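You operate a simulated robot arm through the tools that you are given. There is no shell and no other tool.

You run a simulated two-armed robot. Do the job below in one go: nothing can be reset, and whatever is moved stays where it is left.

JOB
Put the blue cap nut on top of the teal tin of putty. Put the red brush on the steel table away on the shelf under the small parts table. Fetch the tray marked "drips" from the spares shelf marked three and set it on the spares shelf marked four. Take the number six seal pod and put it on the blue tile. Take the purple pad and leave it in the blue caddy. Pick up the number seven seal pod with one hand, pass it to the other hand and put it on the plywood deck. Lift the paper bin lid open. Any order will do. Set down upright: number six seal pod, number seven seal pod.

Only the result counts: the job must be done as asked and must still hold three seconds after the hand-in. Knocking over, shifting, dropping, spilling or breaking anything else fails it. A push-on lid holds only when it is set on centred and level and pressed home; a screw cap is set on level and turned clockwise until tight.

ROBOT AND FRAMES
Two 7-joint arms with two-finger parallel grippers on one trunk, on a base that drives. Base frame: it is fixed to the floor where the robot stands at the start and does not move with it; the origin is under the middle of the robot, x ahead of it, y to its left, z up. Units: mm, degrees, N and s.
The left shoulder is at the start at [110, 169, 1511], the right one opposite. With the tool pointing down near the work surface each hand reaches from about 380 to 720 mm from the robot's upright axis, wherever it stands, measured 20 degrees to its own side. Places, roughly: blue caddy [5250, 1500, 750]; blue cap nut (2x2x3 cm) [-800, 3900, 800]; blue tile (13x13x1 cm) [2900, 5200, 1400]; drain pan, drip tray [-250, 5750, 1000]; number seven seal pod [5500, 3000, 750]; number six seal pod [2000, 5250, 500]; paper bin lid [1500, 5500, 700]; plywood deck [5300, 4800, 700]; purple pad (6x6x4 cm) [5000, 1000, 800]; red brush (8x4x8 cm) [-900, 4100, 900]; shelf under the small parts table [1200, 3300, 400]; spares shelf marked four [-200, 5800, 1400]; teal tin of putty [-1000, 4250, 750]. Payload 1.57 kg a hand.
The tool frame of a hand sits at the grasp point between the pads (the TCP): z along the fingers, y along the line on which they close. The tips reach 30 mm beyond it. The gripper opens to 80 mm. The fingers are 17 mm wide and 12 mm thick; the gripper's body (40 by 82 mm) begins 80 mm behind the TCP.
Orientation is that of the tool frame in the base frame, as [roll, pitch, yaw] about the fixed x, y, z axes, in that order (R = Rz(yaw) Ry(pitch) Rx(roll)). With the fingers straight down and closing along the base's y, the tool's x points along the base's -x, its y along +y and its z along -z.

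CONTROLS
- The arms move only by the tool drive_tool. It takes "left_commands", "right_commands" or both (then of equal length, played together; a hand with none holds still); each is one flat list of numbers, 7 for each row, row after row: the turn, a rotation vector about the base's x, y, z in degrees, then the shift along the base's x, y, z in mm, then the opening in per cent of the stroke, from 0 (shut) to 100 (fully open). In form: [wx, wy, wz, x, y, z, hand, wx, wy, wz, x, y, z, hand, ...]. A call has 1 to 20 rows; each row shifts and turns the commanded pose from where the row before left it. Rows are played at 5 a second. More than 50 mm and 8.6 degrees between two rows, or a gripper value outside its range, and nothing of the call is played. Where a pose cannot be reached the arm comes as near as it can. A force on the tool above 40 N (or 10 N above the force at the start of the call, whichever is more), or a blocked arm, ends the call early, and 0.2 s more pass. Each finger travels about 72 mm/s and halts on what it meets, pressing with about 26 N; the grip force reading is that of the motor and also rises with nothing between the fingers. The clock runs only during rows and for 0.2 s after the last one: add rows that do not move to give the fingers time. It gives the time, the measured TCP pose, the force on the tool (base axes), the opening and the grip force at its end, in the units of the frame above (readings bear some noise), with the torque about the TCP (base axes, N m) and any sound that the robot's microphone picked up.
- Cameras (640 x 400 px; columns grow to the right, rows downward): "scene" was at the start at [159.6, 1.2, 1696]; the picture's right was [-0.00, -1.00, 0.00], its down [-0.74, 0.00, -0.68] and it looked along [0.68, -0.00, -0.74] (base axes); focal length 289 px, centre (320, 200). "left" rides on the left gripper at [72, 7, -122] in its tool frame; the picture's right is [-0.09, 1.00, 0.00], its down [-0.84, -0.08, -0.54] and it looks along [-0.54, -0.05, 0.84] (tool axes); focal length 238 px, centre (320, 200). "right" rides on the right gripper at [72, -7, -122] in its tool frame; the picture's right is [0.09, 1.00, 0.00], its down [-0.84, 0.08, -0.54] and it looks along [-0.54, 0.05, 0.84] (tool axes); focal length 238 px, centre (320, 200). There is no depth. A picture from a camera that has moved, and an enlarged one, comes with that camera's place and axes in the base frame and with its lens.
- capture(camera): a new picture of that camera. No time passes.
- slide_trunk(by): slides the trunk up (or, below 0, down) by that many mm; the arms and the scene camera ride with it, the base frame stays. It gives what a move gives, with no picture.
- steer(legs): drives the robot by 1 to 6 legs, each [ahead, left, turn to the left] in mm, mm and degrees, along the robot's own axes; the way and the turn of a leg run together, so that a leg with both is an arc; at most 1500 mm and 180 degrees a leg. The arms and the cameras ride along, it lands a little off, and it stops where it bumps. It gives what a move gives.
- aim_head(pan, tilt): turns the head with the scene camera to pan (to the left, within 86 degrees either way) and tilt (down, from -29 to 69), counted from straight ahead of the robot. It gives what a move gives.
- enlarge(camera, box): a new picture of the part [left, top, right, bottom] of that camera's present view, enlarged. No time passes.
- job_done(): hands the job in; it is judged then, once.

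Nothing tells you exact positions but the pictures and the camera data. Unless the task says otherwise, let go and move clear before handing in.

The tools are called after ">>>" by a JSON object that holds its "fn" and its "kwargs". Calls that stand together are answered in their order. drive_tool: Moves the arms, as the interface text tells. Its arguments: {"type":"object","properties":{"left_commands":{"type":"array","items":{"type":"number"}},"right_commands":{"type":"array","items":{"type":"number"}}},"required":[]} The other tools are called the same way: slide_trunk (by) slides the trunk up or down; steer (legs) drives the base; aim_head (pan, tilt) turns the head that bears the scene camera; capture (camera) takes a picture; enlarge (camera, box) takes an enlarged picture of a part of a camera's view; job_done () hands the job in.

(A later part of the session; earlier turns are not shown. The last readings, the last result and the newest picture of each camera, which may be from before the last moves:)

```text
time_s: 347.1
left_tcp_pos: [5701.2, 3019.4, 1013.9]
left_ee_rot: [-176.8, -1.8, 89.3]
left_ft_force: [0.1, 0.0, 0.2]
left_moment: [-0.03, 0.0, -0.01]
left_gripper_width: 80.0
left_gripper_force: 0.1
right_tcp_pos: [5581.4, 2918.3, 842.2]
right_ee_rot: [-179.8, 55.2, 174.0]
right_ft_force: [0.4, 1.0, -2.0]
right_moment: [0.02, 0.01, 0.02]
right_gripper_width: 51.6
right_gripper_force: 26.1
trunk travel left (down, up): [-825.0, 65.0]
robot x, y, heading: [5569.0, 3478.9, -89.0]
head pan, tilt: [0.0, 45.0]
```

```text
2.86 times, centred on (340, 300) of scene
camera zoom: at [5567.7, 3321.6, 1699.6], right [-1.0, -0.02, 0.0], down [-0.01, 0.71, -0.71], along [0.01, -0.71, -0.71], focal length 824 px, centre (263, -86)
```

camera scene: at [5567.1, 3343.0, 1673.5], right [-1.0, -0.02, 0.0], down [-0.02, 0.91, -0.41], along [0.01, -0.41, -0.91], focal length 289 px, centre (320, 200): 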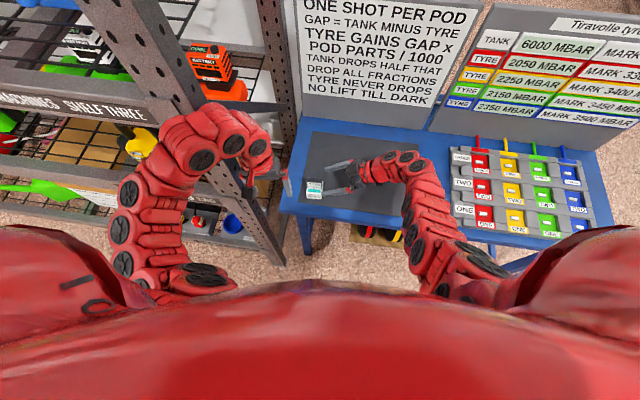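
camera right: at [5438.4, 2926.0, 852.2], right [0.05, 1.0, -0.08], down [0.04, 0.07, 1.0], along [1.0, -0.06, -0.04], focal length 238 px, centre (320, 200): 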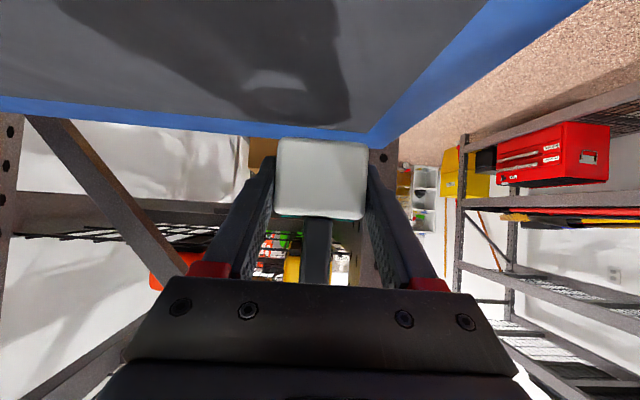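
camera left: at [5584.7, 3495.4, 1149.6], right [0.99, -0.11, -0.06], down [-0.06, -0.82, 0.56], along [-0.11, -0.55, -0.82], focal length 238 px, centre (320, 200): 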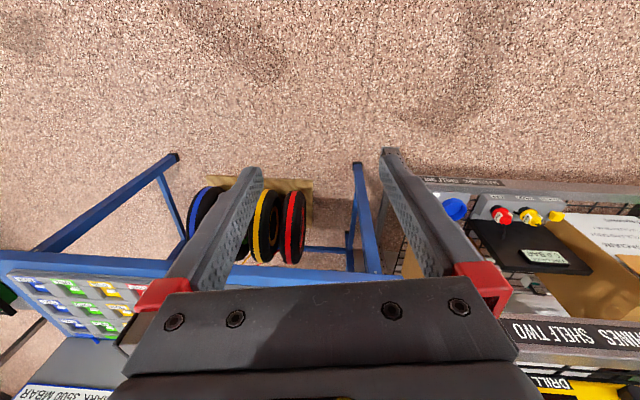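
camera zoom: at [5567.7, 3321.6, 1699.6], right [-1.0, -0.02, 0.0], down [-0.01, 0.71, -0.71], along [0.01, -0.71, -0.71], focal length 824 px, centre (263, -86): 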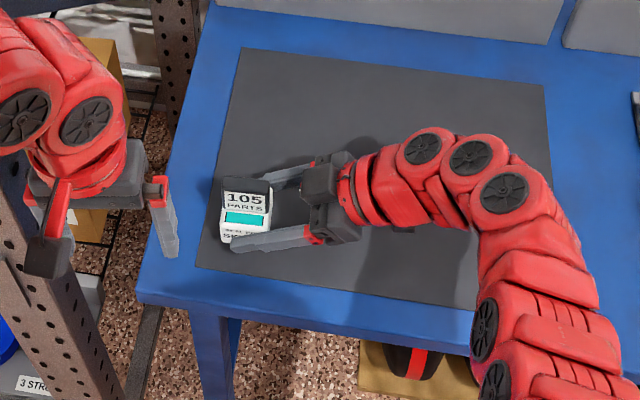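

Pod seven is firmly held by the right hand. I lift it and back away for the hand-over in free space.

>>> {"fn": "drive_tool", "kwargs": {"right_commands": [0, 0, 0, 0, 5, 30, 0, 0, 0, 0, 0, 5, 30, 0, 0, 0, 0, 0, 5, 30, 0]}}

>>> {"fn": "steer", "kwargs": {"legs": [[-400, 0, 0]]}}

>>> {"fn": "capture", "kwargs": {"camera": "scene"}}

>>> {"fn": "capture", "kwargs": {"camera": "right"}}

```text
time_s: 347.9
left_tcp_pos: [5700.8, 3019.9, 1014.0]
left_ee_rot: [-176.6, -1.9, 89.3]
left_ft_force: [0.2, -1.1, 0.7]
left_moment: [0.01, 0.0, 0.02]
left_gripper_width: 79.9
left_gripper_force: 0.0
right_tcp_pos: [5582.0, 2932.8, 934.9]
right_ee_rot: [-179.9, 55.2, 174.0]
right_ft_force: [0.8, -0.4, -2.2]
right_moment: [0.02, 0.0, -0.03]
right_gripper_width: 51.7
right_gripper_force: 26.0
trunk travel left (down, up): [-825.0, 65.0]
robot x, y, heading: [5571.2, 3481.1, -89.1]
head pan, tilt: [0.0, 45.0]
```

```text
time_s: 350.3
left_tcp_pos: [5696.9, 3400.7, 1013.1]
left_ee_rot: [-176.6, -2.0, 89.1]
left_ft_force: [0.4, 0.3, 1.0]
left_moment: [0.01, 0.0, 0.02]
left_gripper_width: 80.0
left_gripper_force: 0.1
right_tcp_pos: [5576.1, 3315.9, 932.6]
right_ee_rot: [179.9, 54.9, 173.7]
right_ft_force: [-0.1, 0.5, -0.6]
right_moment: [-0.03, 0.0, -0.02]
right_gripper_width: 51.7
right_gripper_force: 26.1
trunk travel left (down, up): [-825.0, 65.0]
robot x, y, heading: [5567.5, 3865.1, -89.0]
head pan, tilt: [0.0, 45.0]
```

```text
taken
camera scene: at [5566.0, 3702.2, 1699.2], right [-1.0, -0.01, 0.0], down [-0.01, 0.71, -0.71], along [0.01, -0.71, -0.71], focal length 289 px, centre (320, 200)
```

scene: 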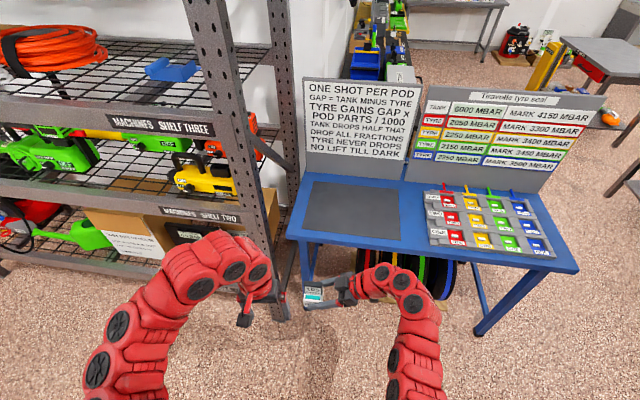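

```text
taken
camera right: at [5432.7, 3324.6, 942.9], right [0.06, 1.0, -0.07], down [0.04, 0.07, 1.0], along [1.0, -0.06, -0.04], focal length 238 px, centre (320, 200)
```

right: 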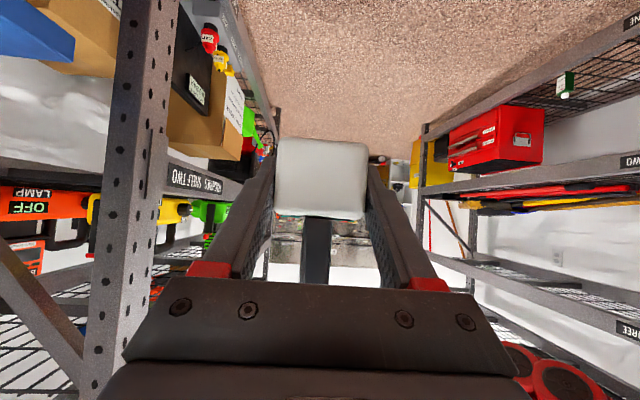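

The pod hangs level in the right hand (centre about (5592, 3315), plate z≈945–990). I bring the left hand, tilted 30° forward and aligned, above it.

>>> {"fn": "drive_tool", "kwargs": {"left_commands": [-2, -3.4, 0, 0, 0, 10, 100, 0, 0, -6.2, 0, 0, 10, 100, -7.4, 0.9, 0, -10, 0, 10, 100, -7.4, 0.9, 0, -15, -5, 10, 100, -7.4, 0.9, 0, -15, -5, 5, 100, -7.4, 0.9, 0, -15, -5, 0, 100, 0, 0, 0, -20, -10, 0, 100, 0, 0, 0, -20, -10, 0, 100, 0, 0, 0, 0, 0, 0, 100]}}

>>> {"fn": "capture", "kwargs": {"camera": "left"}}

>>> {"fn": "capture", "kwargs": {"camera": "scene"}}

```text
time_s: 352.3
left_tcp_pos: [5637.9, 3384.5, 1032.4]
left_ee_rot: [180.0, 11.0, 83.0]
left_ft_force: [0.5, -0.4, -0.2]
left_moment: [-0.03, 0.02, -0.03]
left_gripper_width: 79.9
left_gripper_force: 0.0
left hand out of reach, approached as far as the arm can: row 1, 2, 4, 5, 6
right_tcp_pos: [5577.3, 3316.3, 932.1]
right_ee_rot: [179.9, 55.0, 173.6]
right_ft_force: [-0.6, 0.3, -1.6]
right_moment: [0.0, -0.02, -0.01]
right_gripper_width: 51.6
right_gripper_force: 25.8
trunk travel left (down, up): [-825.0, 65.0]
robot x, y, heading: [5562.6, 3863.0, -89.2]
head pan, tilt: [0.0, 45.0]
```

```text
taken
camera left: at [5655.5, 3476.9, 1138.4], right [0.98, -0.21, 0.02], down [-0.16, -0.7, 0.69], along [-0.13, -0.68, -0.72], focal length 238 px, centre (320, 200)
```

left: 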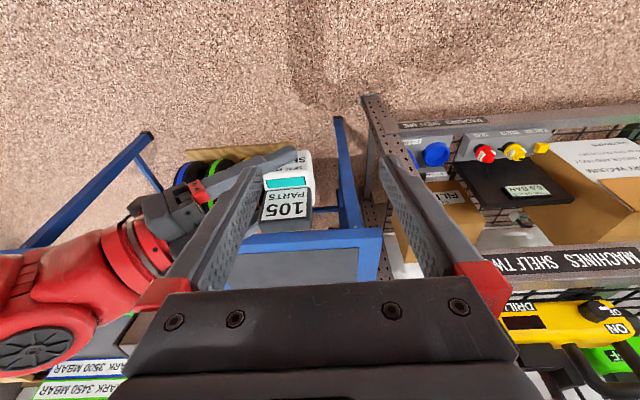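

```text
taken
camera scene: at [5566.7, 3703.1, 1699.3], right [-1.0, -0.01, 0.0], down [-0.01, 0.71, -0.71], along [0.01, -0.71, -0.71], focal length 289 px, centre (320, 200)
```

scene: 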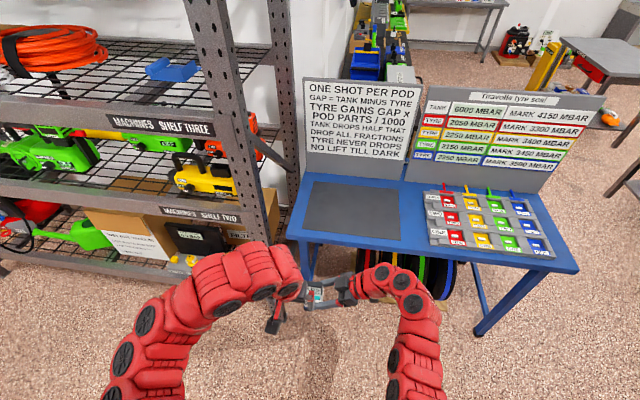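

I lower both hands about 100 mm where the left hand can tilt more.

>>> {"fn": "drive_tool", "kwargs": {"right_commands": [0, 0, 0, 0, 0, -33, 0, 0, 0, 0, 0, 0, -33, 0, 0, 0, 0, 0, 0, -34, 0, 0, 0, 0, 0, 0, 0, 0, 0, 0, 0, 0, 0, 0, 0, 0, 0, 0, 0, 0, 0, 0], "left_commands": [0, 0, 0, 0, 0, -25, 100, 0, 0, 0, 0, 0, -25, 100, 0, 0, 0, 0, 0, -25, 100, -7.4, 0.9, 0, 0, 0, 0, 100, -7.4, 0.9, 0, 0, 0, 0, 100, -4, 0.5, 0, 0, 0, 0, 100]}}

>>> {"fn": "capture", "kwargs": {"camera": "left"}}

```text
time_s: 353.7
left_tcp_pos: [5638.4, 3382.1, 957.2]
left_ee_rot: [-180.0, 30.1, 83.0]
left_ft_force: [0.1, 0.0, 0.5]
left_moment: [0.01, 0.01, 0.01]
left_gripper_width: 80.1
left_gripper_force: 0.0
right_tcp_pos: [5575.3, 3313.7, 833.2]
right_ee_rot: [179.8, 55.0, 173.6]
right_ft_force: [-0.5, 0.3, -2.1]
right_moment: [0.02, 0.0, -0.01]
right_gripper_width: 51.3
right_gripper_force: 25.8
trunk travel left (down, up): [-825.0, 65.0]
robot x, y, heading: [5560.1, 3867.4, -89.3]
head pan, tilt: [0.0, 45.0]
```

```text
taken
camera left: at [5659.7, 3503.7, 1026.3], right [0.98, -0.2, 0.05], down [-0.13, -0.44, 0.89], along [-0.16, -0.88, -0.46], focal length 238 px, centre (320, 200)
```

left: 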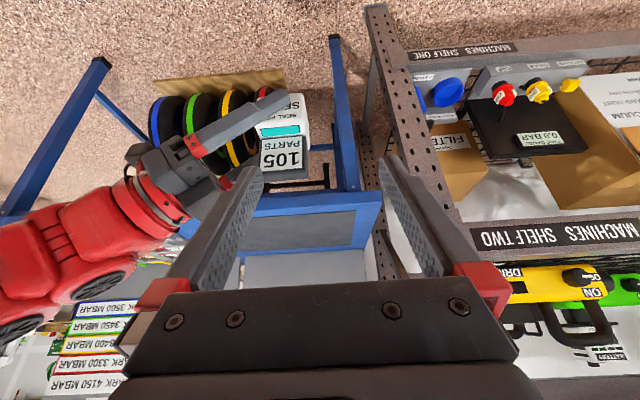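

>>> {"fn": "drive_tool", "kwargs": {"left_commands": [0, 0, 0, -21, -15, -9, 100, 0, 0, 0, -21, -15, -9, 100, 0, 0, 0, 0, 0, 0, 100]}}

>>> {"fn": "capture", "kwargs": {"camera": "left"}}

```text
time_s: 354.5
left_tcp_pos: [5597.2, 3353.0, 941.1]
left_ee_rot: [-180.0, 30.2, 83.0]
left_ft_force: [0.5, 0.2, -0.2]
left_moment: [0.03, -0.01, -0.01]
left_gripper_width: 79.9
left_gripper_force: 0.0
right_tcp_pos: [5575.7, 3315.4, 834.0]
right_ee_rot: [179.9, 55.0, 173.7]
right_ft_force: [0.6, 0.1, -1.5]
right_moment: [-0.01, 0.05, -0.05]
right_gripper_width: 51.9
right_gripper_force: 25.7
trunk travel left (down, up): [-825.0, 65.0]
robot x, y, heading: [5561.8, 3863.2, -89.4]
head pan, tilt: [0.0, 45.0]
```

```text
taken
camera left: at [5618.1, 3474.8, 1009.7], right [0.98, -0.2, 0.05], down [-0.13, -0.44, 0.89], along [-0.16, -0.88, -0.46], focal length 238 px, centre (320, 200)
```

left: 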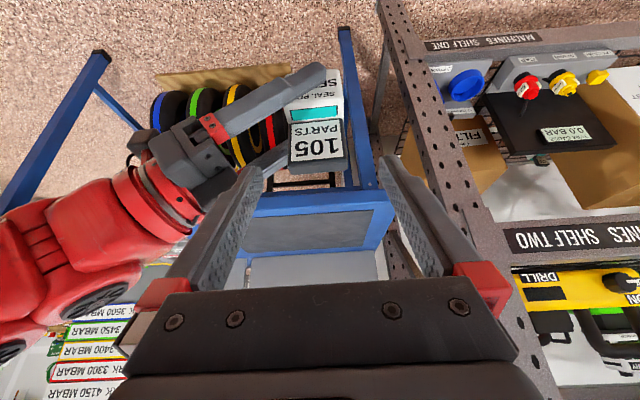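

>>> {"fn": "drive_tool", "kwargs": {"left_commands": [0, 0, 0, -2, -11, -19, 100, 0, 0, 0, -2, -11, -19, 100, 0, 0, 0, 0, 0, 0, 100]}}

>>> {"fn": "capture", "kwargs": {"camera": "left"}}

>>> {"fn": "capture", "kwargs": {"camera": "right"}}

```text
time_s: 355.3
left_tcp_pos: [5593.9, 3332.2, 900.6]
left_ee_rot: [180.0, 30.0, 82.9]
left_ft_force: [0.1, -0.1, -0.5]
left_moment: [-0.01, -0.01, 0.01]
left_gripper_width: 80.3
left_gripper_force: 0.1
right_tcp_pos: [5577.2, 3315.3, 833.0]
right_ee_rot: [179.7, 55.1, 173.6]
right_ft_force: [0.7, 0.6, -1.4]
right_moment: [0.0, 0.03, 0.02]
right_gripper_width: 51.7
right_gripper_force: 26.0
trunk travel left (down, up): [-825.0, 65.0]
robot x, y, heading: [5564.0, 3861.1, -89.2]
head pan, tilt: [0.0, 45.0]
```

```text
taken
camera left: at [5614.4, 3453.5, 970.3], right [0.98, -0.2, 0.05], down [-0.13, -0.44, 0.89], along [-0.16, -0.88, -0.46], focal length 238 px, centre (320, 200)
```

left: 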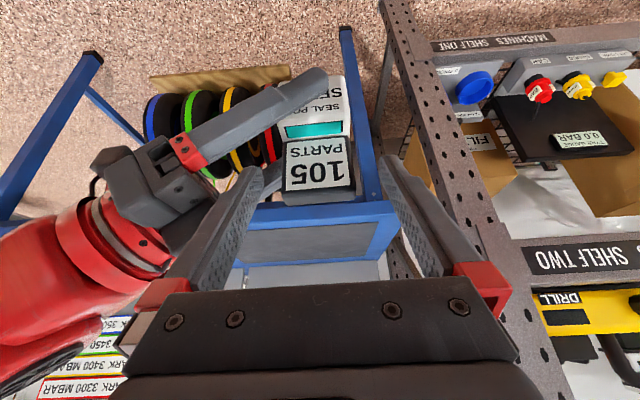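

```text
taken
camera right: at [5432.4, 3324.4, 844.4], right [0.06, 1.0, -0.07], down [0.04, 0.07, 1.0], along [1.0, -0.06, -0.04], focal length 238 px, centre (320, 200)
```

right: 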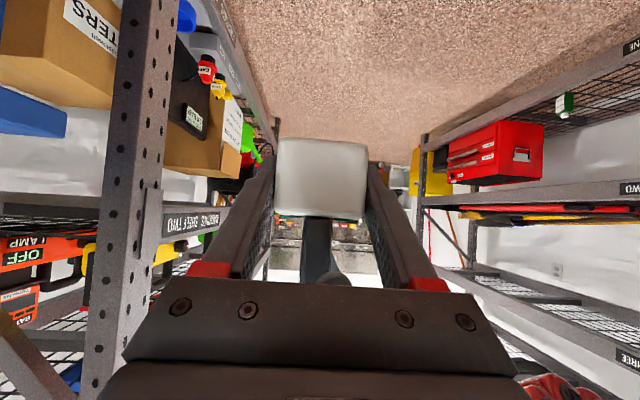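

>>> {"fn": "drive_tool", "kwargs": {"left_commands": [0, 0, 0, -1, -8, -13, 100, 0, 0, 0, 0, 0, 0, 100, 0, 0, 0, 0, 0, 0, 75, 0, 0, 0, 0, 0, 0, 50, 0, 0, 0, 0, 0, 0, 0, 0, 0, 0, 0, 0, 0, 0, 0, 0, 0, 0, 0, 0, 0]}}

>>> {"fn": "capture", "kwargs": {"camera": "left"}}

>>> {"fn": "capture", "kwargs": {"camera": "right"}}

```text
time_s: 356.9
left_tcp_pos: [5591.7, 3324.7, 889.3]
left_ee_rot: [-179.8, 30.1, 82.9]
left_ft_force: [-15.4, 4.4, 2.4]
left_moment: [0.11, 0.29, -0.15]
left_gripper_width: 49.6
left_gripper_force: 25.8
right_tcp_pos: [5575.1, 3315.0, 834.0]
right_ee_rot: [179.7, 55.0, 173.6]
right_ft_force: [15.9, -3.5, -3.3]
right_moment: [0.07, 0.66, -0.12]
right_gripper_width: 51.6
right_gripper_force: 25.6
trunk travel left (down, up): [-825.0, 65.0]
robot x, y, heading: [5561.9, 3862.1, -89.3]
head pan, tilt: [0.0, 45.0]
```

```text
taken
camera left: at [5613.1, 3446.0, 958.0], right [0.98, -0.2, 0.04], down [-0.13, -0.44, 0.89], along [-0.16, -0.87, -0.46], focal length 238 px, centre (320, 200)
```

left: 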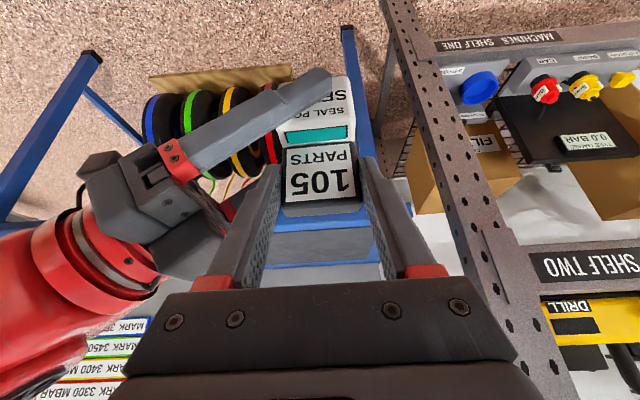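

```text
taken
camera right: at [5433.2, 3324.3, 844.5], right [0.06, 1.0, -0.07], down [0.04, 0.07, 1.0], along [1.0, -0.06, -0.04], focal length 238 px, centre (320, 200)
```

right: 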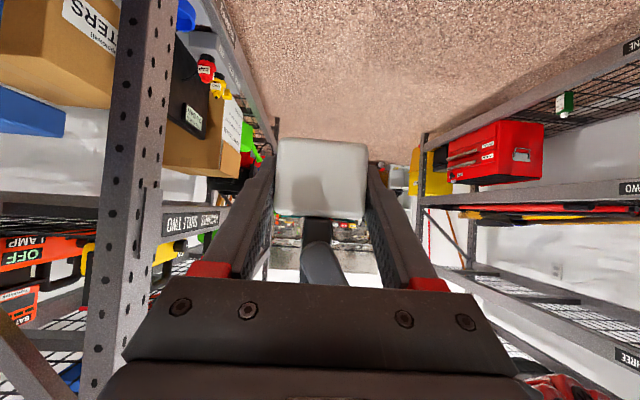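

The left hand now holds the plate (49.6 mm). I ease the side force, open the right hand and withdraw it west.

>>> {"fn": "drive_tool", "kwargs": {"left_commands": [0, 0, 0, -1.5, 0, 0, 0, 0, 0, 0, 0, 0, 0, 0]}}

>>> {"fn": "drive_tool", "kwargs": {"right_commands": [0, 0, 0, 0, 0, 0, 75, 0, 0, 0, 0, 0, 0, 90, 0, 0, 0, 0, 0, 0, 100, 0, 0, 0, 0, 0, 0, 100]}}

>>> {"fn": "capture", "kwargs": {"camera": "left"}}

>>> {"fn": "capture", "kwargs": {"camera": "right"}}

```text
time_s: 357.5
left_tcp_pos: [5591.0, 3324.9, 888.0]
left_ee_rot: [-179.9, 30.0, 82.9]
left_ft_force: [-12.4, 8.8, 7.3]
left_moment: [0.18, 0.51, -0.13]
left_gripper_width: 49.6
left_gripper_force: 25.9
right_tcp_pos: [5575.8, 3315.2, 832.8]
right_ee_rot: [179.9, 55.1, 173.6]
right_ft_force: [12.0, -7.8, -8.9]
right_moment: [0.16, 0.32, -0.1]
right_gripper_width: 51.8
right_gripper_force: 26.6
trunk travel left (down, up): [-825.0, 65.0]
robot x, y, heading: [5564.4, 3862.1, -89.2]
head pan, tilt: [0.0, 45.0]
```

```text
time_s: 358.5
left_tcp_pos: [5591.5, 3323.3, 888.5]
left_ee_rot: [-180.0, 29.9, 83.0]
left_ft_force: [-0.7, 0.2, 0.3]
left_moment: [0.0, 0.0, 0.03]
left_gripper_width: 49.6
left_gripper_force: 26.1
right_tcp_pos: [5575.4, 3314.4, 833.3]
right_ee_rot: [179.8, 55.0, 173.6]
right_ft_force: [0.8, 0.2, 0.4]
right_moment: [0.02, -0.01, -0.03]
right_gripper_width: 80.1
right_gripper_force: 0.1
trunk travel left (down, up): [-825.0, 65.0]
robot x, y, heading: [5563.2, 3862.6, -89.1]
head pan, tilt: [0.0, 45.0]
```

```text
taken
camera left: at [5612.3, 3445.4, 957.5], right [0.98, -0.2, 0.05], down [-0.13, -0.44, 0.89], along [-0.16, -0.88, -0.46], focal length 238 px, centre (320, 200)
```

left: 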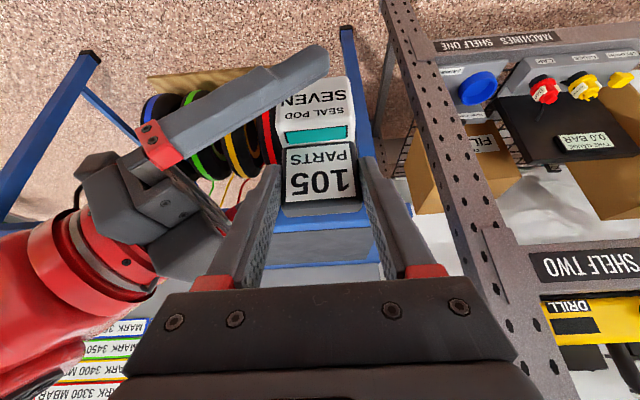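

```text
taken
camera right: at [5432.3, 3324.3, 844.4], right [0.06, 1.0, -0.07], down [0.04, 0.07, 1.0], along [1.0, -0.06, -0.04], focal length 238 px, centre (320, 200)
```

right: 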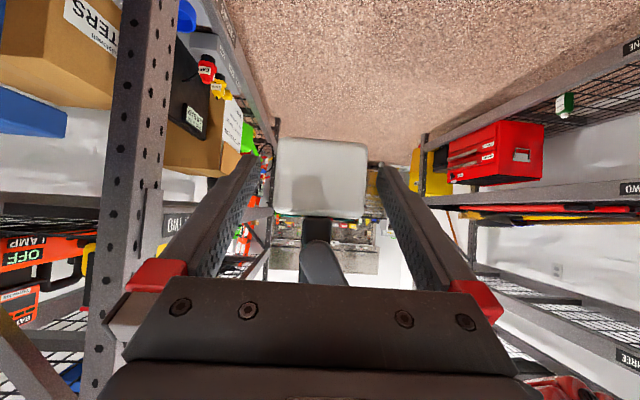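

The left hand holds the pod alone. Withdraw the right hand.

>>> {"fn": "drive_tool", "kwargs": {"right_commands": [0, 0, 0, -16, 2, 11, 100, 0, 0, 0, -24, 3, 17, 100, 0, 0, 0, -28, 3, 17, 100, 0, 0, 0, -30, 3, 17, 100, 0, 0, 0, -35, 5, 10, 100, 0, 0, 0, -35, 5, 10, 100]}}

>>> {"fn": "capture", "kwargs": {"camera": "left"}}

>>> {"fn": "capture", "kwargs": {"camera": "scene"}}

```text
time_s: 359.9
left_tcp_pos: [5590.8, 3325.0, 889.7]
left_ee_rot: [179.8, 30.0, 83.0]
left_ft_force: [0.7, -1.1, 0.6]
left_moment: [0.01, -0.02, -0.03]
left_gripper_width: 49.7
left_gripper_force: 25.7
right_tcp_pos: [5406.7, 3336.4, 914.5]
right_ee_rot: [179.9, 55.0, 173.8]
right_ft_force: [-0.8, -0.6, 0.5]
right_moment: [-0.02, -0.01, 0.0]
right_gripper_width: 80.4
right_gripper_force: 0.0
trunk travel left (down, up): [-825.0, 65.0]
robot x, y, heading: [5566.0, 3861.8, -89.2]
head pan, tilt: [0.0, 45.0]
```

```text
taken
camera left: at [5611.8, 3445.6, 957.7], right [0.98, -0.2, 0.05], down [-0.13, -0.44, 0.89], along [-0.16, -0.88, -0.46], focal length 238 px, centre (320, 200)
```

left: 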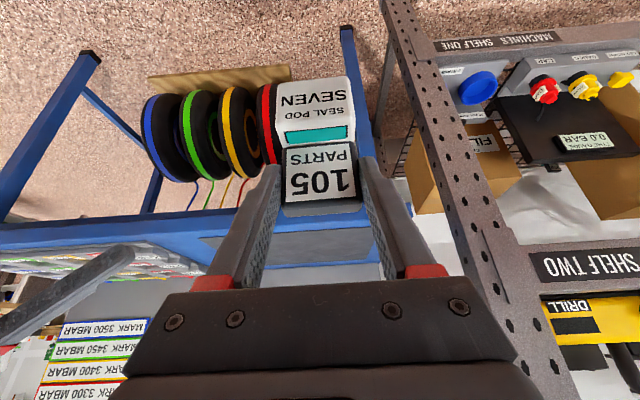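

```text
taken
camera scene: at [5565.0, 3703.0, 1699.3], right [-1.0, -0.01, 0.0], down [-0.01, 0.71, -0.71], along [0.01, -0.71, -0.71], focal length 289 px, centre (320, 200)
```

scene: 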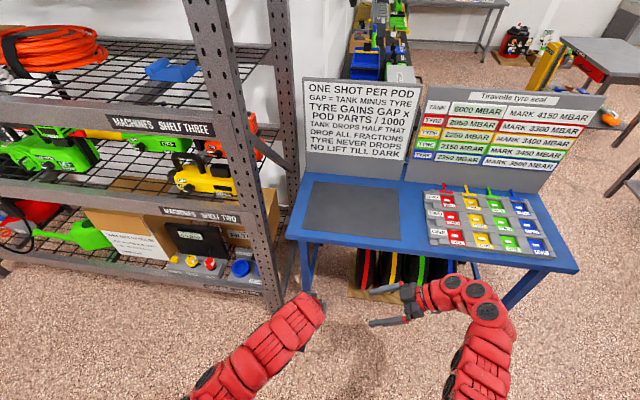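

Hand-over done. I fold the right hand back to pointing down, then turn to look at the deck.

>>> {"fn": "drive_tool", "kwargs": {"right_commands": [0, 7.9, 0, 0, 5, 5, 100, 0, 7.9, 0, 0, 5, 5, 100, 0, 7.9, 0, 0, 5, 5, 100, 0, 7.9, 0, 0, 5, 5, 100, 0, 7.9, 0, 0, 5, 5, 100, 0, 7.9, 0, -10, 5, 5, 100, 0, 7.6, 0, -10, 5, 5, 100, 0, 0, -8.2, -10, 5, 0, 100, 0, 0, -8.2, -10, 5, 0, 100, 0, 0, -8.2, 0, 5, 0, 100, 0, 0, -8.2, 0, 5, 0, 100, 0, 0, -8.2, 0, 5, 0, 100, 0, 0, -8.2, 0, 5, 0, 100, 0, 0, -8.2, 0, 5, 0, 100, 0, 0, -8.2, 0, 5, 0, 100, 0, 0, -8.2, 0, 5, 0, 100, 0, 0, -8.2, 0, 5, 0, 100]}}

>>> {"fn": "steer", "kwargs": {"legs": [[0, 0, 90], [0, 0, 90]]}}

>>> {"fn": "aim_head", "kwargs": {"pan": 0, "tilt": 40}}

>>> {"fn": "capture", "kwargs": {"camera": "scene"}}

>>> {"fn": "capture", "kwargs": {"camera": "left"}}

```text
time_s: 363.5
left_tcp_pos: [5591.4, 3324.2, 888.6]
left_ee_rot: [-180.0, 30.0, 83.0]
left_ft_force: [-0.6, -0.5, 0.4]
left_moment: [0.06, -0.02, 0.02]
left_gripper_width: 49.7
left_gripper_force: 25.8
right_tcp_pos: [5368.4, 3421.9, 949.3]
right_ee_rot: [-174.9, 0.3, 94.1]
right_ft_force: [0.0, 0.3, 0.8]
right_moment: [-0.01, -0.01, -0.03]
right_gripper_width: 80.0
right_gripper_force: 0.1
trunk travel left (down, up): [-825.0, 65.0]
robot x, y, heading: [5563.9, 3861.1, -89.2]
head pan, tilt: [0.0, 45.0]
```

```text
time_s: 371.7
left_tcp_pos: [5509.0, 4399.8, 888.5]
left_ee_rot: [180.0, 30.0, -94.1]
left_ft_force: [0.3, 0.0, 0.2]
left_moment: [-0.02, -0.02, 0.02]
left_gripper_width: 50.1
left_gripper_force: 26.1
right_tcp_pos: [5737.3, 4314.1, 949.7]
right_ee_rot: [-174.9, 0.2, -82.6]
right_ft_force: [-0.3, -0.5, 0.4]
right_moment: [0.02, 0.0, -0.01]
right_gripper_width: 80.1
right_gripper_force: 0.0
trunk travel left (down, up): [-825.0, 65.0]
robot x, y, heading: [5563.6, 3862.5, 93.4]
head pan, tilt: [0.0, 45.0]
```

```text
time_s: 372.4
left_tcp_pos: [5508.3, 4400.3, 888.0]
left_ee_rot: [-180.0, 30.0, -93.9]
left_ft_force: [0.2, 0.9, 0.5]
left_moment: [0.0, -0.07, 0.0]
left_gripper_width: 49.8
left_gripper_force: 25.6
right_tcp_pos: [5736.0, 4314.6, 949.4]
right_ee_rot: [-174.9, 0.2, -82.6]
right_ft_force: [1.0, -0.7, 0.3]
right_moment: [-0.03, 0.02, -0.02]
right_gripper_width: 79.7
right_gripper_force: 0.0
trunk travel left (down, up): [-825.0, 65.0]
robot x, y, heading: [5563.9, 3863.3, 93.7]
head pan, tilt: [0.0, 40.0]
```

```text
taken
camera scene: at [5552.6, 4029.5, 1706.5], right [1.0, 0.07, 0.0], down [0.04, -0.64, -0.77], along [-0.05, 0.76, -0.64], focal length 289 px, centre (320, 200)
```

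scene: 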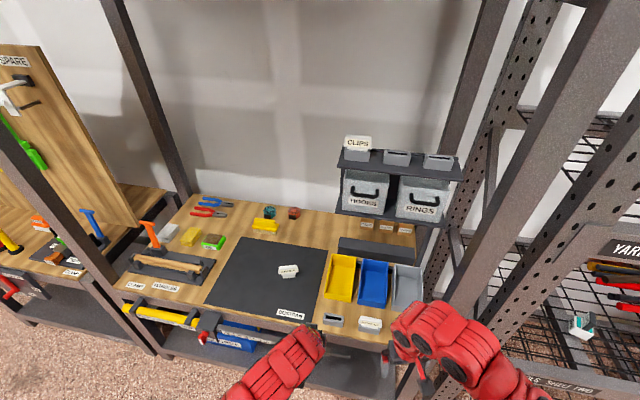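

```text
taken
camera left: at [5492.4, 4276.9, 957.5], right [-0.99, 0.15, 0.05], down [0.11, 0.45, 0.89], along [0.11, 0.88, -0.46], focal length 238 px, centre (320, 200)
```

left: 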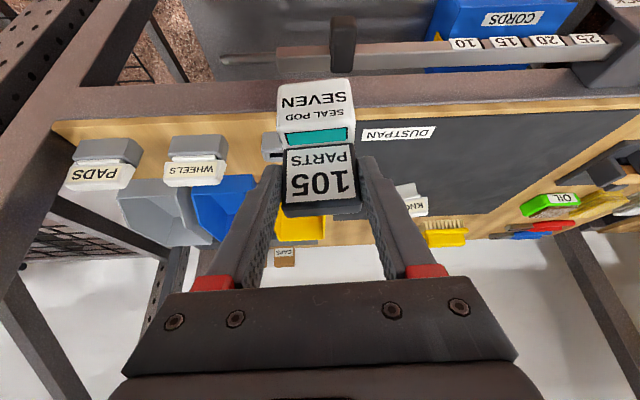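

>>> {"fn": "enlarge", "kwargs": {"camera": "scene", "box": [110, 170, 430, 370]}}

>>> {"fn": "enlarge", "kwargs": {"camera": "scene", "box": [160, 190, 340, 300]}}

```text
2.00 times, centred on (270, 270) of scene
camera zoom: at [5552.6, 4029.5, 1706.5], right [1.0, 0.07, 0.0], down [0.04, -0.64, -0.77], along [-0.05, 0.76, -0.64], focal length 577 px, centre (420, 60)
```

zoom: 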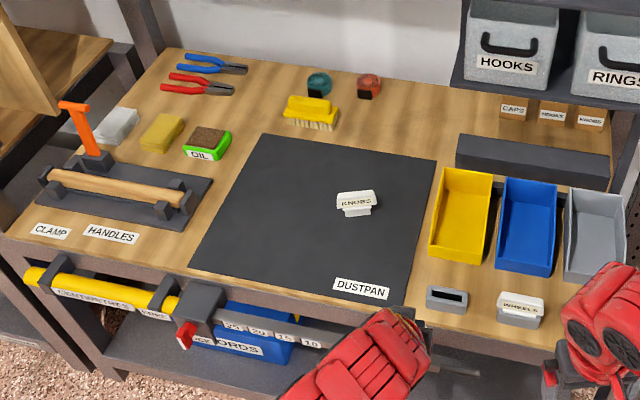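

```text
3.56 times, centred on (250, 245) of scene
camera zoom: at [5552.6, 4029.5, 1706.5], right [1.0, 0.07, 0.0], down [0.04, -0.64, -0.77], along [-0.05, 0.76, -0.64], focal length 1026 px, centre (569, 40)
```

zoom: 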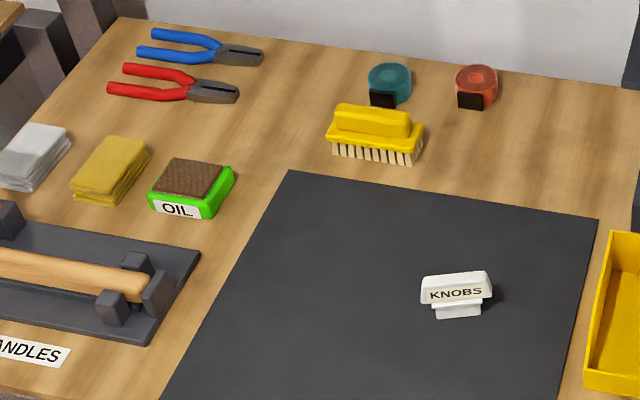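

The deck is the wooden shelf here (z≈713). A clear spot is near (5100, 4673), beside the dark "dustpan" rectangle. I line up and drive in with the pod held high.

>>> {"fn": "drive_tool", "kwargs": {"left_commands": [0, 0, 0, 0, 0, 20, 0, 0, 0, 0, 0, 0, 20, 0]}}

>>> {"fn": "steer", "kwargs": {"legs": [[0, 0, -3.5], [0, 400, 0], [180, 0, 0]]}}

>>> {"fn": "capture", "kwargs": {"camera": "scene"}}

>>> {"fn": "capture", "kwargs": {"camera": "left"}}

```text
time_s: 373.0
left_tcp_pos: [5509.2, 4400.1, 928.6]
left_ee_rot: [179.9, 30.0, -94.1]
left_ft_force: [-0.6, 0.8, -1.8]
left_moment: [-0.03, 0.02, -0.01]
left_gripper_width: 49.8
left_gripper_force: 25.8
right_tcp_pos: [5736.1, 4313.2, 949.3]
right_ee_rot: [-174.9, 0.2, -82.6]
right_ft_force: [-0.1, 0.6, 0.9]
right_moment: [-0.01, 0.0, 0.0]
right_gripper_width: 80.1
right_gripper_force: 0.0
trunk travel left (down, up): [-825.0, 65.0]
robot x, y, heading: [5564.7, 3865.4, 93.7]
head pan, tilt: [0.0, 40.0]
```

```text
time_s: 377.0
left_tcp_pos: [5131.3, 4573.1, 928.0]
left_ee_rot: [180.0, 29.9, -97.0]
left_ft_force: [-0.2, 0.9, -2.0]
left_moment: [-0.03, 0.0, -0.03]
left_gripper_width: 49.9
left_gripper_force: 25.8
right_tcp_pos: [5352.5, 4475.3, 948.6]
right_ee_rot: [-174.9, 0.2, -85.7]
right_ft_force: [-0.6, 0.2, 0.6]
right_moment: [0.01, 0.04, 0.0]
right_gripper_width: 80.0
right_gripper_force: 0.0
trunk travel left (down, up): [-825.0, 65.0]
robot x, y, heading: [5153.6, 4035.0, 90.8]
head pan, tilt: [0.0, 40.0]
```

```text
taken
camera scene: at [5155.1, 4201.0, 1706.7], right [1.0, 0.01, 0.0], down [0.01, -0.64, -0.77], along [-0.01, 0.77, -0.64], focal length 289 px, centre (320, 200)
```

scene: 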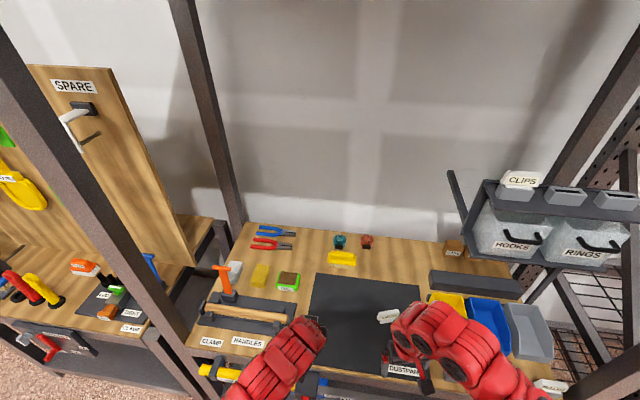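

```text
taken
camera left: at [5109.5, 4452.1, 997.2], right [-0.98, 0.2, 0.05], down [0.13, 0.44, 0.89], along [0.16, 0.88, -0.46], focal length 238 px, centre (320, 200)
```

left: 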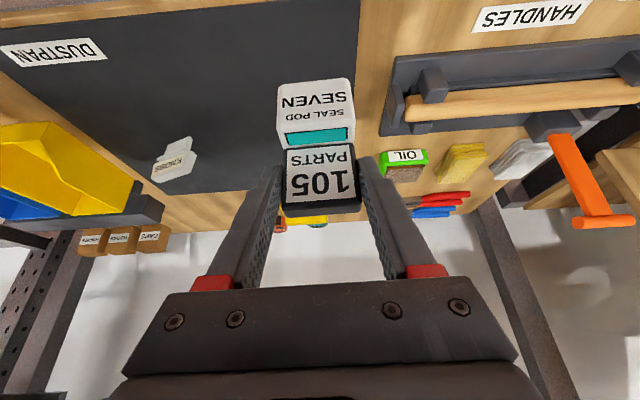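

>>> {"fn": "enlarge", "kwargs": {"camera": "scene", "box": [190, 240, 350, 360]}}

>>> {"fn": "enlarge", "kwargs": {"camera": "left", "box": [250, 0, 450, 140]}}

```text
3.33 times, centred on (270, 300) of scene
camera zoom: at [5155.1, 4201.0, 1706.7], right [1.0, 0.01, 0.0], down [0.01, -0.64, -0.77], along [-0.01, 0.77, -0.64], focal length 962 px, centre (487, -133)
```

zoom: 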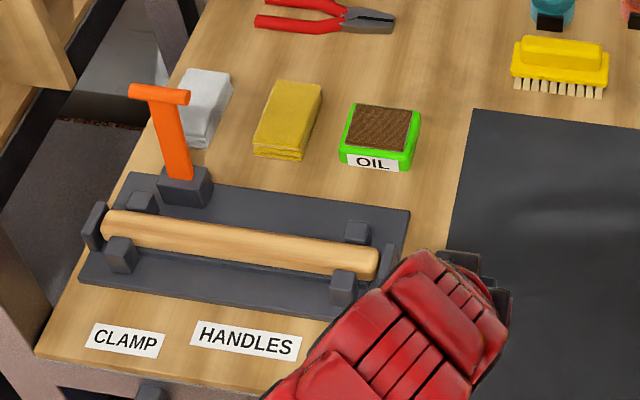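

```text
2.86 times, centred on (350, 70) of left
camera zoom: at [5109.5, 4452.1, 997.2], right [-0.98, 0.2, 0.05], down [0.13, 0.44, 0.89], along [0.16, 0.88, -0.46], focal length 681 px, centre (234, 571)
```

zoom: 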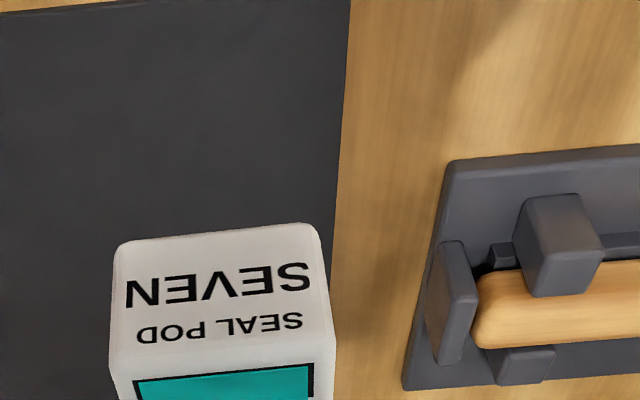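

The dark rectangle is flush paint; the plain wood in front of the handle rack is free around (5052, 4601). I move the pod over it.

>>> {"fn": "drive_tool", "kwargs": {"left_commands": [0, 0, 6, -20, 4, 0, 0, 0, 0, 0, -20, 4, 0, 0, 0, 0, 0, -20, 4, 0, 0, 0, 0, 0, -19, 5, 0, 0, 0, 0, 0, 0, 0, -30, 0, 0, 0, 0, 0, 0, -30, 0, 0, 0, 0, 0, 0, 0, 0]}}

>>> {"fn": "capture", "kwargs": {"camera": "left"}}

>>> {"fn": "enlarge", "kwargs": {"camera": "scene", "box": [190, 240, 350, 360]}}

```text
time_s: 378.6
left_tcp_pos: [5050.3, 4591.4, 867.4]
left_ee_rot: [179.9, 29.9, -91.0]
left_ft_force: [0.0, 0.3, -1.0]
left_moment: [-0.02, -0.02, -0.02]
left_gripper_width: 49.9
left_gripper_force: 25.8
right_tcp_pos: [5352.4, 4476.2, 949.2]
right_ee_rot: [-174.9, 0.2, -85.7]
right_ft_force: [-0.1, 0.3, -0.5]
right_moment: [0.01, -0.01, -0.02]
right_gripper_width: 80.0
right_gripper_force: 0.0
trunk travel left (down, up): [-825.0, 65.0]
robot x, y, heading: [5155.8, 4032.7, 90.7]
head pan, tilt: [0.0, 40.0]
```

```text
taken
camera left: at [5041.7, 4468.6, 936.5], right [-0.99, 0.1, 0.05], down [0.09, 0.45, 0.89], along [0.07, 0.89, -0.46], focal length 238 px, centre (320, 200)
```

left: 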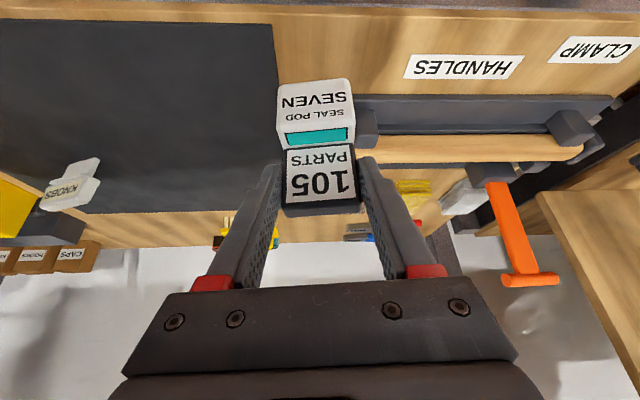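

```text
3.33 times, centred on (270, 300) of scene
camera zoom: at [5154.9, 4201.9, 1706.6], right [1.0, 0.01, 0.0], down [0.01, -0.64, -0.77], along [-0.01, 0.77, -0.64], focal length 962 px, centre (487, -133)
```

zoom: 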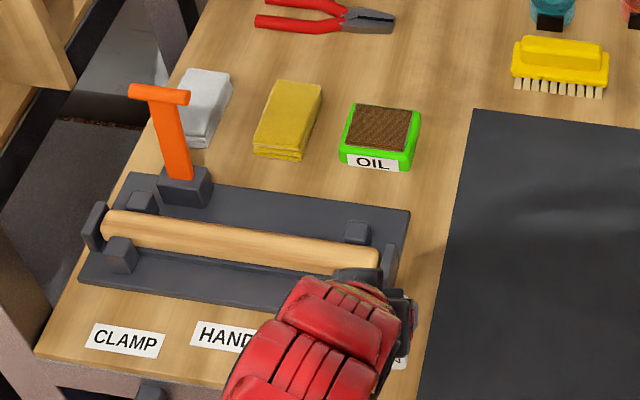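

>>> {"fn": "drive_tool", "kwargs": {"left_commands": [0, 0, 0, 0, 5, -20, 0, 0, 0, 0, 0, 0, -20, 0, 0, 0, 0, 0, 0, -15, 0, 0, 0, 0, 0, 0, 0, 0]}}

>>> {"fn": "capture", "kwargs": {"camera": "left"}}

```text
time_s: 379.6
left_tcp_pos: [5053.0, 4597.5, 813.2]
left_ee_rot: [179.9, 30.0, -91.1]
left_ft_force: [0.6, 0.3, -0.6]
left_moment: [-0.02, -0.03, -0.02]
left_gripper_width: 49.6
left_gripper_force: 25.9
right_tcp_pos: [5353.1, 4475.6, 949.6]
right_ee_rot: [-174.9, 0.3, -85.7]
right_ft_force: [-0.2, -0.2, -0.1]
right_moment: [0.01, 0.03, 0.01]
right_gripper_width: 80.1
right_gripper_force: 0.0
trunk travel left (down, up): [-825.0, 65.0]
robot x, y, heading: [5158.1, 4034.1, 90.7]
head pan, tilt: [0.0, 40.0]
```

```text
taken
camera left: at [5043.6, 4473.4, 881.7], right [-0.99, 0.1, 0.05], down [0.09, 0.45, 0.89], along [0.07, 0.89, -0.46], focal length 238 px, centre (320, 200)
```

left: 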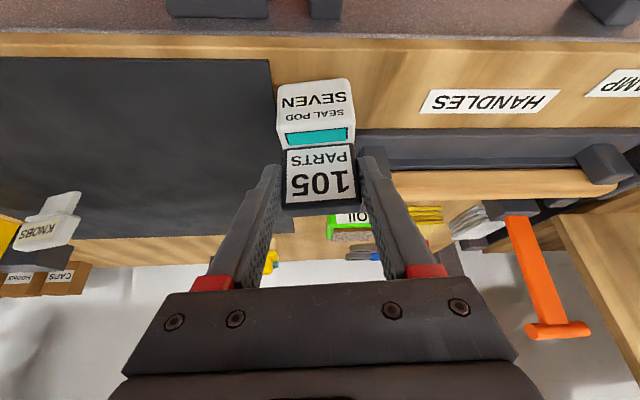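

>>> {"fn": "drive_tool", "kwargs": {"left_commands": [0, 0, 0, 0, 0, -5, 0, 0, 0, 0, 0, 0, -4, 0, 0, 0, 0, 0, 0, 0, 0]}}

>>> {"fn": "drive_tool", "kwargs": {"left_commands": [0, 0, 0, 0, 0, -2, 0, 0, 0, 0, 0, 0, -2, 0, 0, 0, 0, 0, 0, 0, 0]}}

>>> {"fn": "capture", "kwargs": {"camera": "left"}}

```text
time_s: 380.4
left_tcp_pos: [5052.3, 4595.2, 804.1]
left_ee_rot: [-180.0, 30.1, -91.0]
left_ft_force: [0.4, 0.1, 3.5]
left_moment: [0.03, 0.09, 0.01]
left_gripper_width: 49.8
left_gripper_force: 26.4
right_tcp_pos: [5354.0, 4474.9, 949.0]
right_ee_rot: [-174.9, 0.2, -85.8]
right_ft_force: [-0.6, -0.4, 0.3]
right_moment: [-0.01, 0.01, 0.02]
right_gripper_width: 79.8
right_gripper_force: 0.1
trunk travel left (down, up): [-825.0, 65.0]
robot x, y, heading: [5156.4, 4034.5, 90.6]
head pan, tilt: [0.0, 40.0]
```

```text
time_s: 381.2
left_tcp_pos: [5052.0, 4596.6, 801.2]
left_ee_rot: [180.0, 30.4, -91.0]
left_ft_force: [2.3, -1.9, 23.6]
left_moment: [0.26, -0.04, 0.05]
left_gripper_width: 49.9
left_gripper_force: 25.8
right_tcp_pos: [5352.9, 4473.6, 950.1]
right_ee_rot: [-174.8, 0.3, -85.7]
right_ft_force: [-0.4, 0.7, 0.8]
right_moment: [0.01, -0.03, 0.01]
right_gripper_width: 80.1
right_gripper_force: 0.1
trunk travel left (down, up): [-825.0, 65.0]
robot x, y, heading: [5159.6, 4037.0, 90.6]
head pan, tilt: [0.0, 40.0]
```

```text
taken
camera left: at [5043.2, 4472.1, 870.8], right [-0.99, 0.1, 0.05], down [0.09, 0.45, 0.89], along [0.07, 0.89, -0.45], focal length 238 px, centre (320, 200)
```

left: 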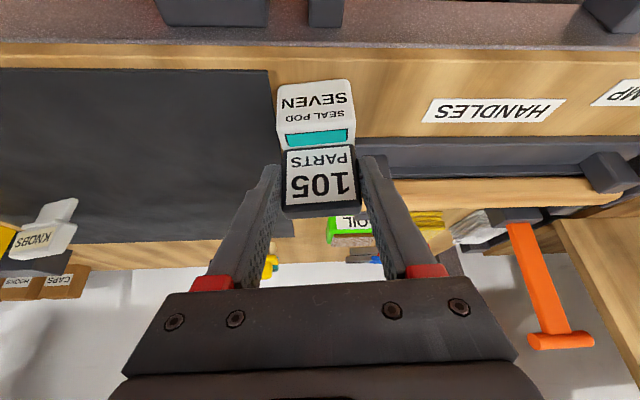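

>>> {"fn": "drive_tool", "kwargs": {"left_commands": [0, 0, 0, 0, 0, 2, 0, 0, 0, 0, 0, 0, 0, 68, 0, 0, 0, 0, 0, 0, 80, 0, 0, 0, 0, 0, 0, 80]}}

>>> {"fn": "capture", "kwargs": {"camera": "left"}}

>>> {"fn": "drive_tool", "kwargs": {"left_commands": [0, 0, 0, 0, -6, 11, 80, 0, 0, 0, 0, -10, 17, 80, 0, 0, 0, 0, -14, 24, 80, 0, 0, 0, 0, -15, 25, 80]}}

>>> {"fn": "capture", "kwargs": {"camera": "left"}}

```text
time_s: 382.2
left_tcp_pos: [5051.9, 4597.1, 802.8]
left_ee_rot: [-179.8, 29.8, -90.9]
left_ft_force: [-0.1, 0.1, -0.3]
left_moment: [0.02, 0.0, -0.03]
left_gripper_width: 64.2
left_gripper_force: 0.1
right_tcp_pos: [5352.4, 4475.4, 949.6]
right_ee_rot: [-174.9, 0.1, -85.6]
right_ft_force: [-0.6, 0.4, -0.4]
right_moment: [0.0, 0.03, 0.04]
right_gripper_width: 80.1
right_gripper_force: 0.2
trunk travel left (down, up): [-825.0, 65.0]
robot x, y, heading: [5157.0, 4034.4, 91.0]
head pan, tilt: [0.0, 40.0]
```

```text
taken
camera left: at [5042.5, 4473.6, 870.6], right [-0.99, 0.1, 0.05], down [0.09, 0.45, 0.89], along [0.07, 0.89, -0.46], focal length 238 px, centre (320, 200)
```

left: 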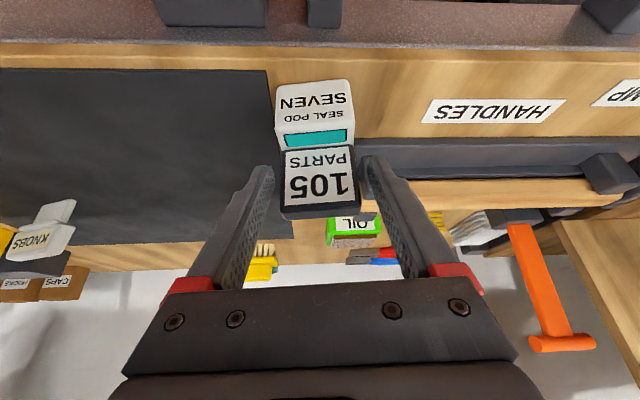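

```text
time_s: 383.2
left_tcp_pos: [5053.5, 4549.9, 879.4]
left_ee_rot: [179.9, 29.8, -91.1]
left_ft_force: [-0.3, 0.4, -0.5]
left_moment: [0.0, 0.02, -0.03]
left_gripper_width: 64.0
left_gripper_force: 0.1
right_tcp_pos: [5352.6, 4475.8, 947.9]
right_ee_rot: [-174.9, 0.2, -85.7]
right_ft_force: [-0.9, 0.7, 0.5]
right_moment: [0.02, -0.02, 0.03]
right_gripper_width: 80.0
right_gripper_force: 0.0
trunk travel left (down, up): [-825.0, 65.0]
robot x, y, heading: [5158.3, 4034.9, 90.9]
head pan, tilt: [0.0, 40.0]
```

```text
taken
camera left: at [5044.1, 4426.4, 948.3], right [-0.99, 0.1, 0.05], down [0.09, 0.45, 0.89], along [0.07, 0.89, -0.46], focal length 238 px, centre (320, 200)
```

left: 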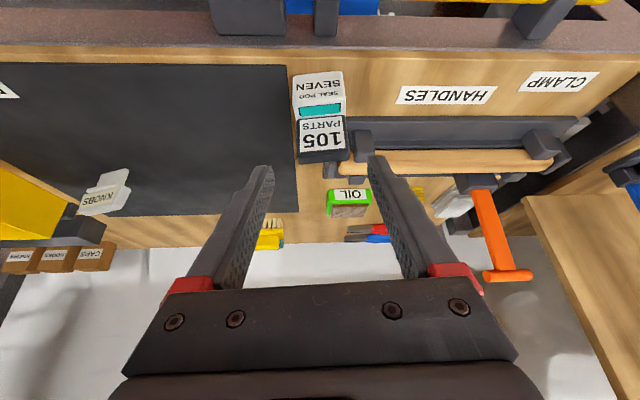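

Pod seven stands upright on the plywood. Now the last job: the purple pad. I drive round the blue table's west end to the black bench.

>>> {"fn": "steer", "kwargs": {"legs": [[-250, 0, 0], [0, 0, 89], [1250, 0, 0], [0, 0, 90]]}}

>>> {"fn": "aim_head", "kwargs": {"pan": 0, "tilt": 25}}

>>> {"fn": "capture", "kwargs": {"camera": "scene"}}

```text
time_s: 398.5
left_tcp_pos: [3991.4, 3243.7, 879.1]
left_ee_rot: [180.0, 30.0, 86.7]
left_ft_force: [-0.7, -0.4, 1.2]
left_moment: [-0.03, -0.01, -0.02]
left_gripper_width: 63.9
left_gripper_force: 0.2
right_tcp_pos: [3695.2, 3331.8, 949.7]
right_ee_rot: [-174.9, 0.2, 92.0]
right_ft_force: [-0.6, 0.7, -0.3]
right_moment: [0.0, 0.03, 0.03]
right_gripper_width: 80.3
right_gripper_force: 0.0
trunk travel left (down, up): [-825.0, 65.0]
robot x, y, heading: [3914.3, 3762.8, -91.9]
head pan, tilt: [0.0, 40.0]
```

```text
time_s: 399.3
left_tcp_pos: [3990.4, 3243.6, 879.4]
left_ee_rot: [180.0, 30.0, 86.7]
left_ft_force: [-0.3, -0.1, 0.0]
left_moment: [0.01, 0.01, 0.03]
left_gripper_width: 63.9
left_gripper_force: 0.0
right_tcp_pos: [3694.2, 3331.5, 948.9]
right_ee_rot: [-174.9, 0.2, 92.0]
right_ft_force: [-0.5, -0.6, -0.1]
right_moment: [0.0, -0.01, -0.01]
right_gripper_width: 80.1
right_gripper_force: 0.0
trunk travel left (down, up): [-825.0, 65.0]
robot x, y, heading: [3904.1, 3766.2, -91.4]
head pan, tilt: [0.0, 25.0]
```

```text
taken
camera scene: at [3902.9, 3592.3, 1729.8], right [-1.0, 0.03, 0.0], down [0.01, 0.42, -0.91], along [-0.02, -0.91, -0.42], focal length 289 px, centre (320, 200)
```

scene: 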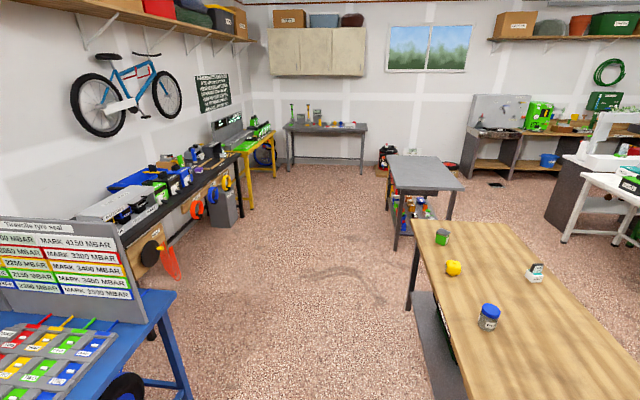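

>>> {"fn": "steer", "kwargs": {"legs": [[0, 0, 1.5], [1200, 0, 0], [1200, 0, 0], [0, 0, 90]]}}

>>> {"fn": "capture", "kwargs": {"camera": "scene"}}

>>> {"fn": "enlarge", "kwargs": {"camera": "scene", "box": [200, 150, 440, 300]}}

```text
time_s: 415.1
left_tcp_pos: [4382.9, 1468.7, 879.5]
left_ee_rot: [180.0, 30.0, 176.2]
left_ft_force: [-0.3, 0.4, -0.5]
left_moment: [-0.04, 0.04, -0.02]
left_gripper_width: 63.9
left_gripper_force: 0.1
right_tcp_pos: [4293.4, 1173.6, 949.0]
right_ee_rot: [-174.9, 0.1, -178.3]
right_ft_force: [-0.4, 0.1, 0.1]
right_moment: [0.02, 0.05, 0.0]
right_gripper_width: 79.6
right_gripper_force: 0.0
trunk travel left (down, up): [-825.0, 65.0]
robot x, y, heading: [3862.4, 1390.1, -1.9]
head pan, tilt: [0.0, 25.0]
```

```text
taken
camera scene: at [4034.9, 1385.3, 1729.9], right [-0.03, -1.0, 0.0], down [-0.42, 0.01, -0.91], along [0.91, -0.03, -0.42], focal length 289 px, centre (320, 200)
```

scene: 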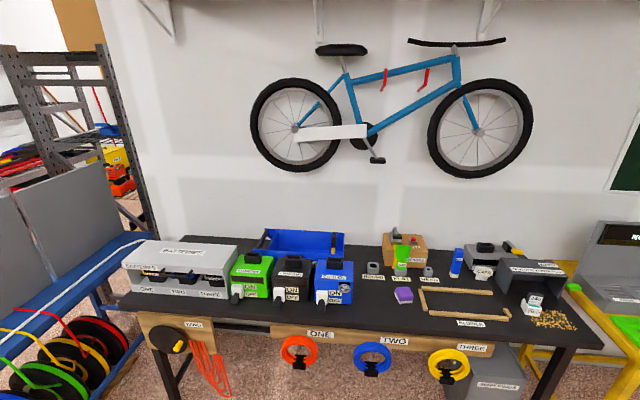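

```text
2.67 times, centred on (320, 225) of scene
camera zoom: at [4034.9, 1385.3, 1729.9], right [-0.03, -1.0, 0.0], down [-0.42, 0.01, -0.91], along [0.91, -0.03, -0.42], focal length 770 px, centre (320, 133)
```

zoom: 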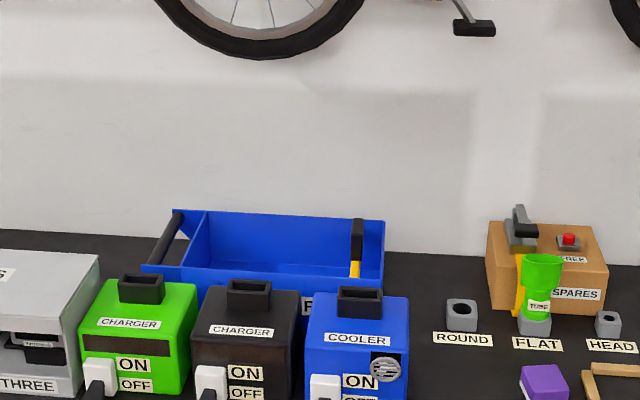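

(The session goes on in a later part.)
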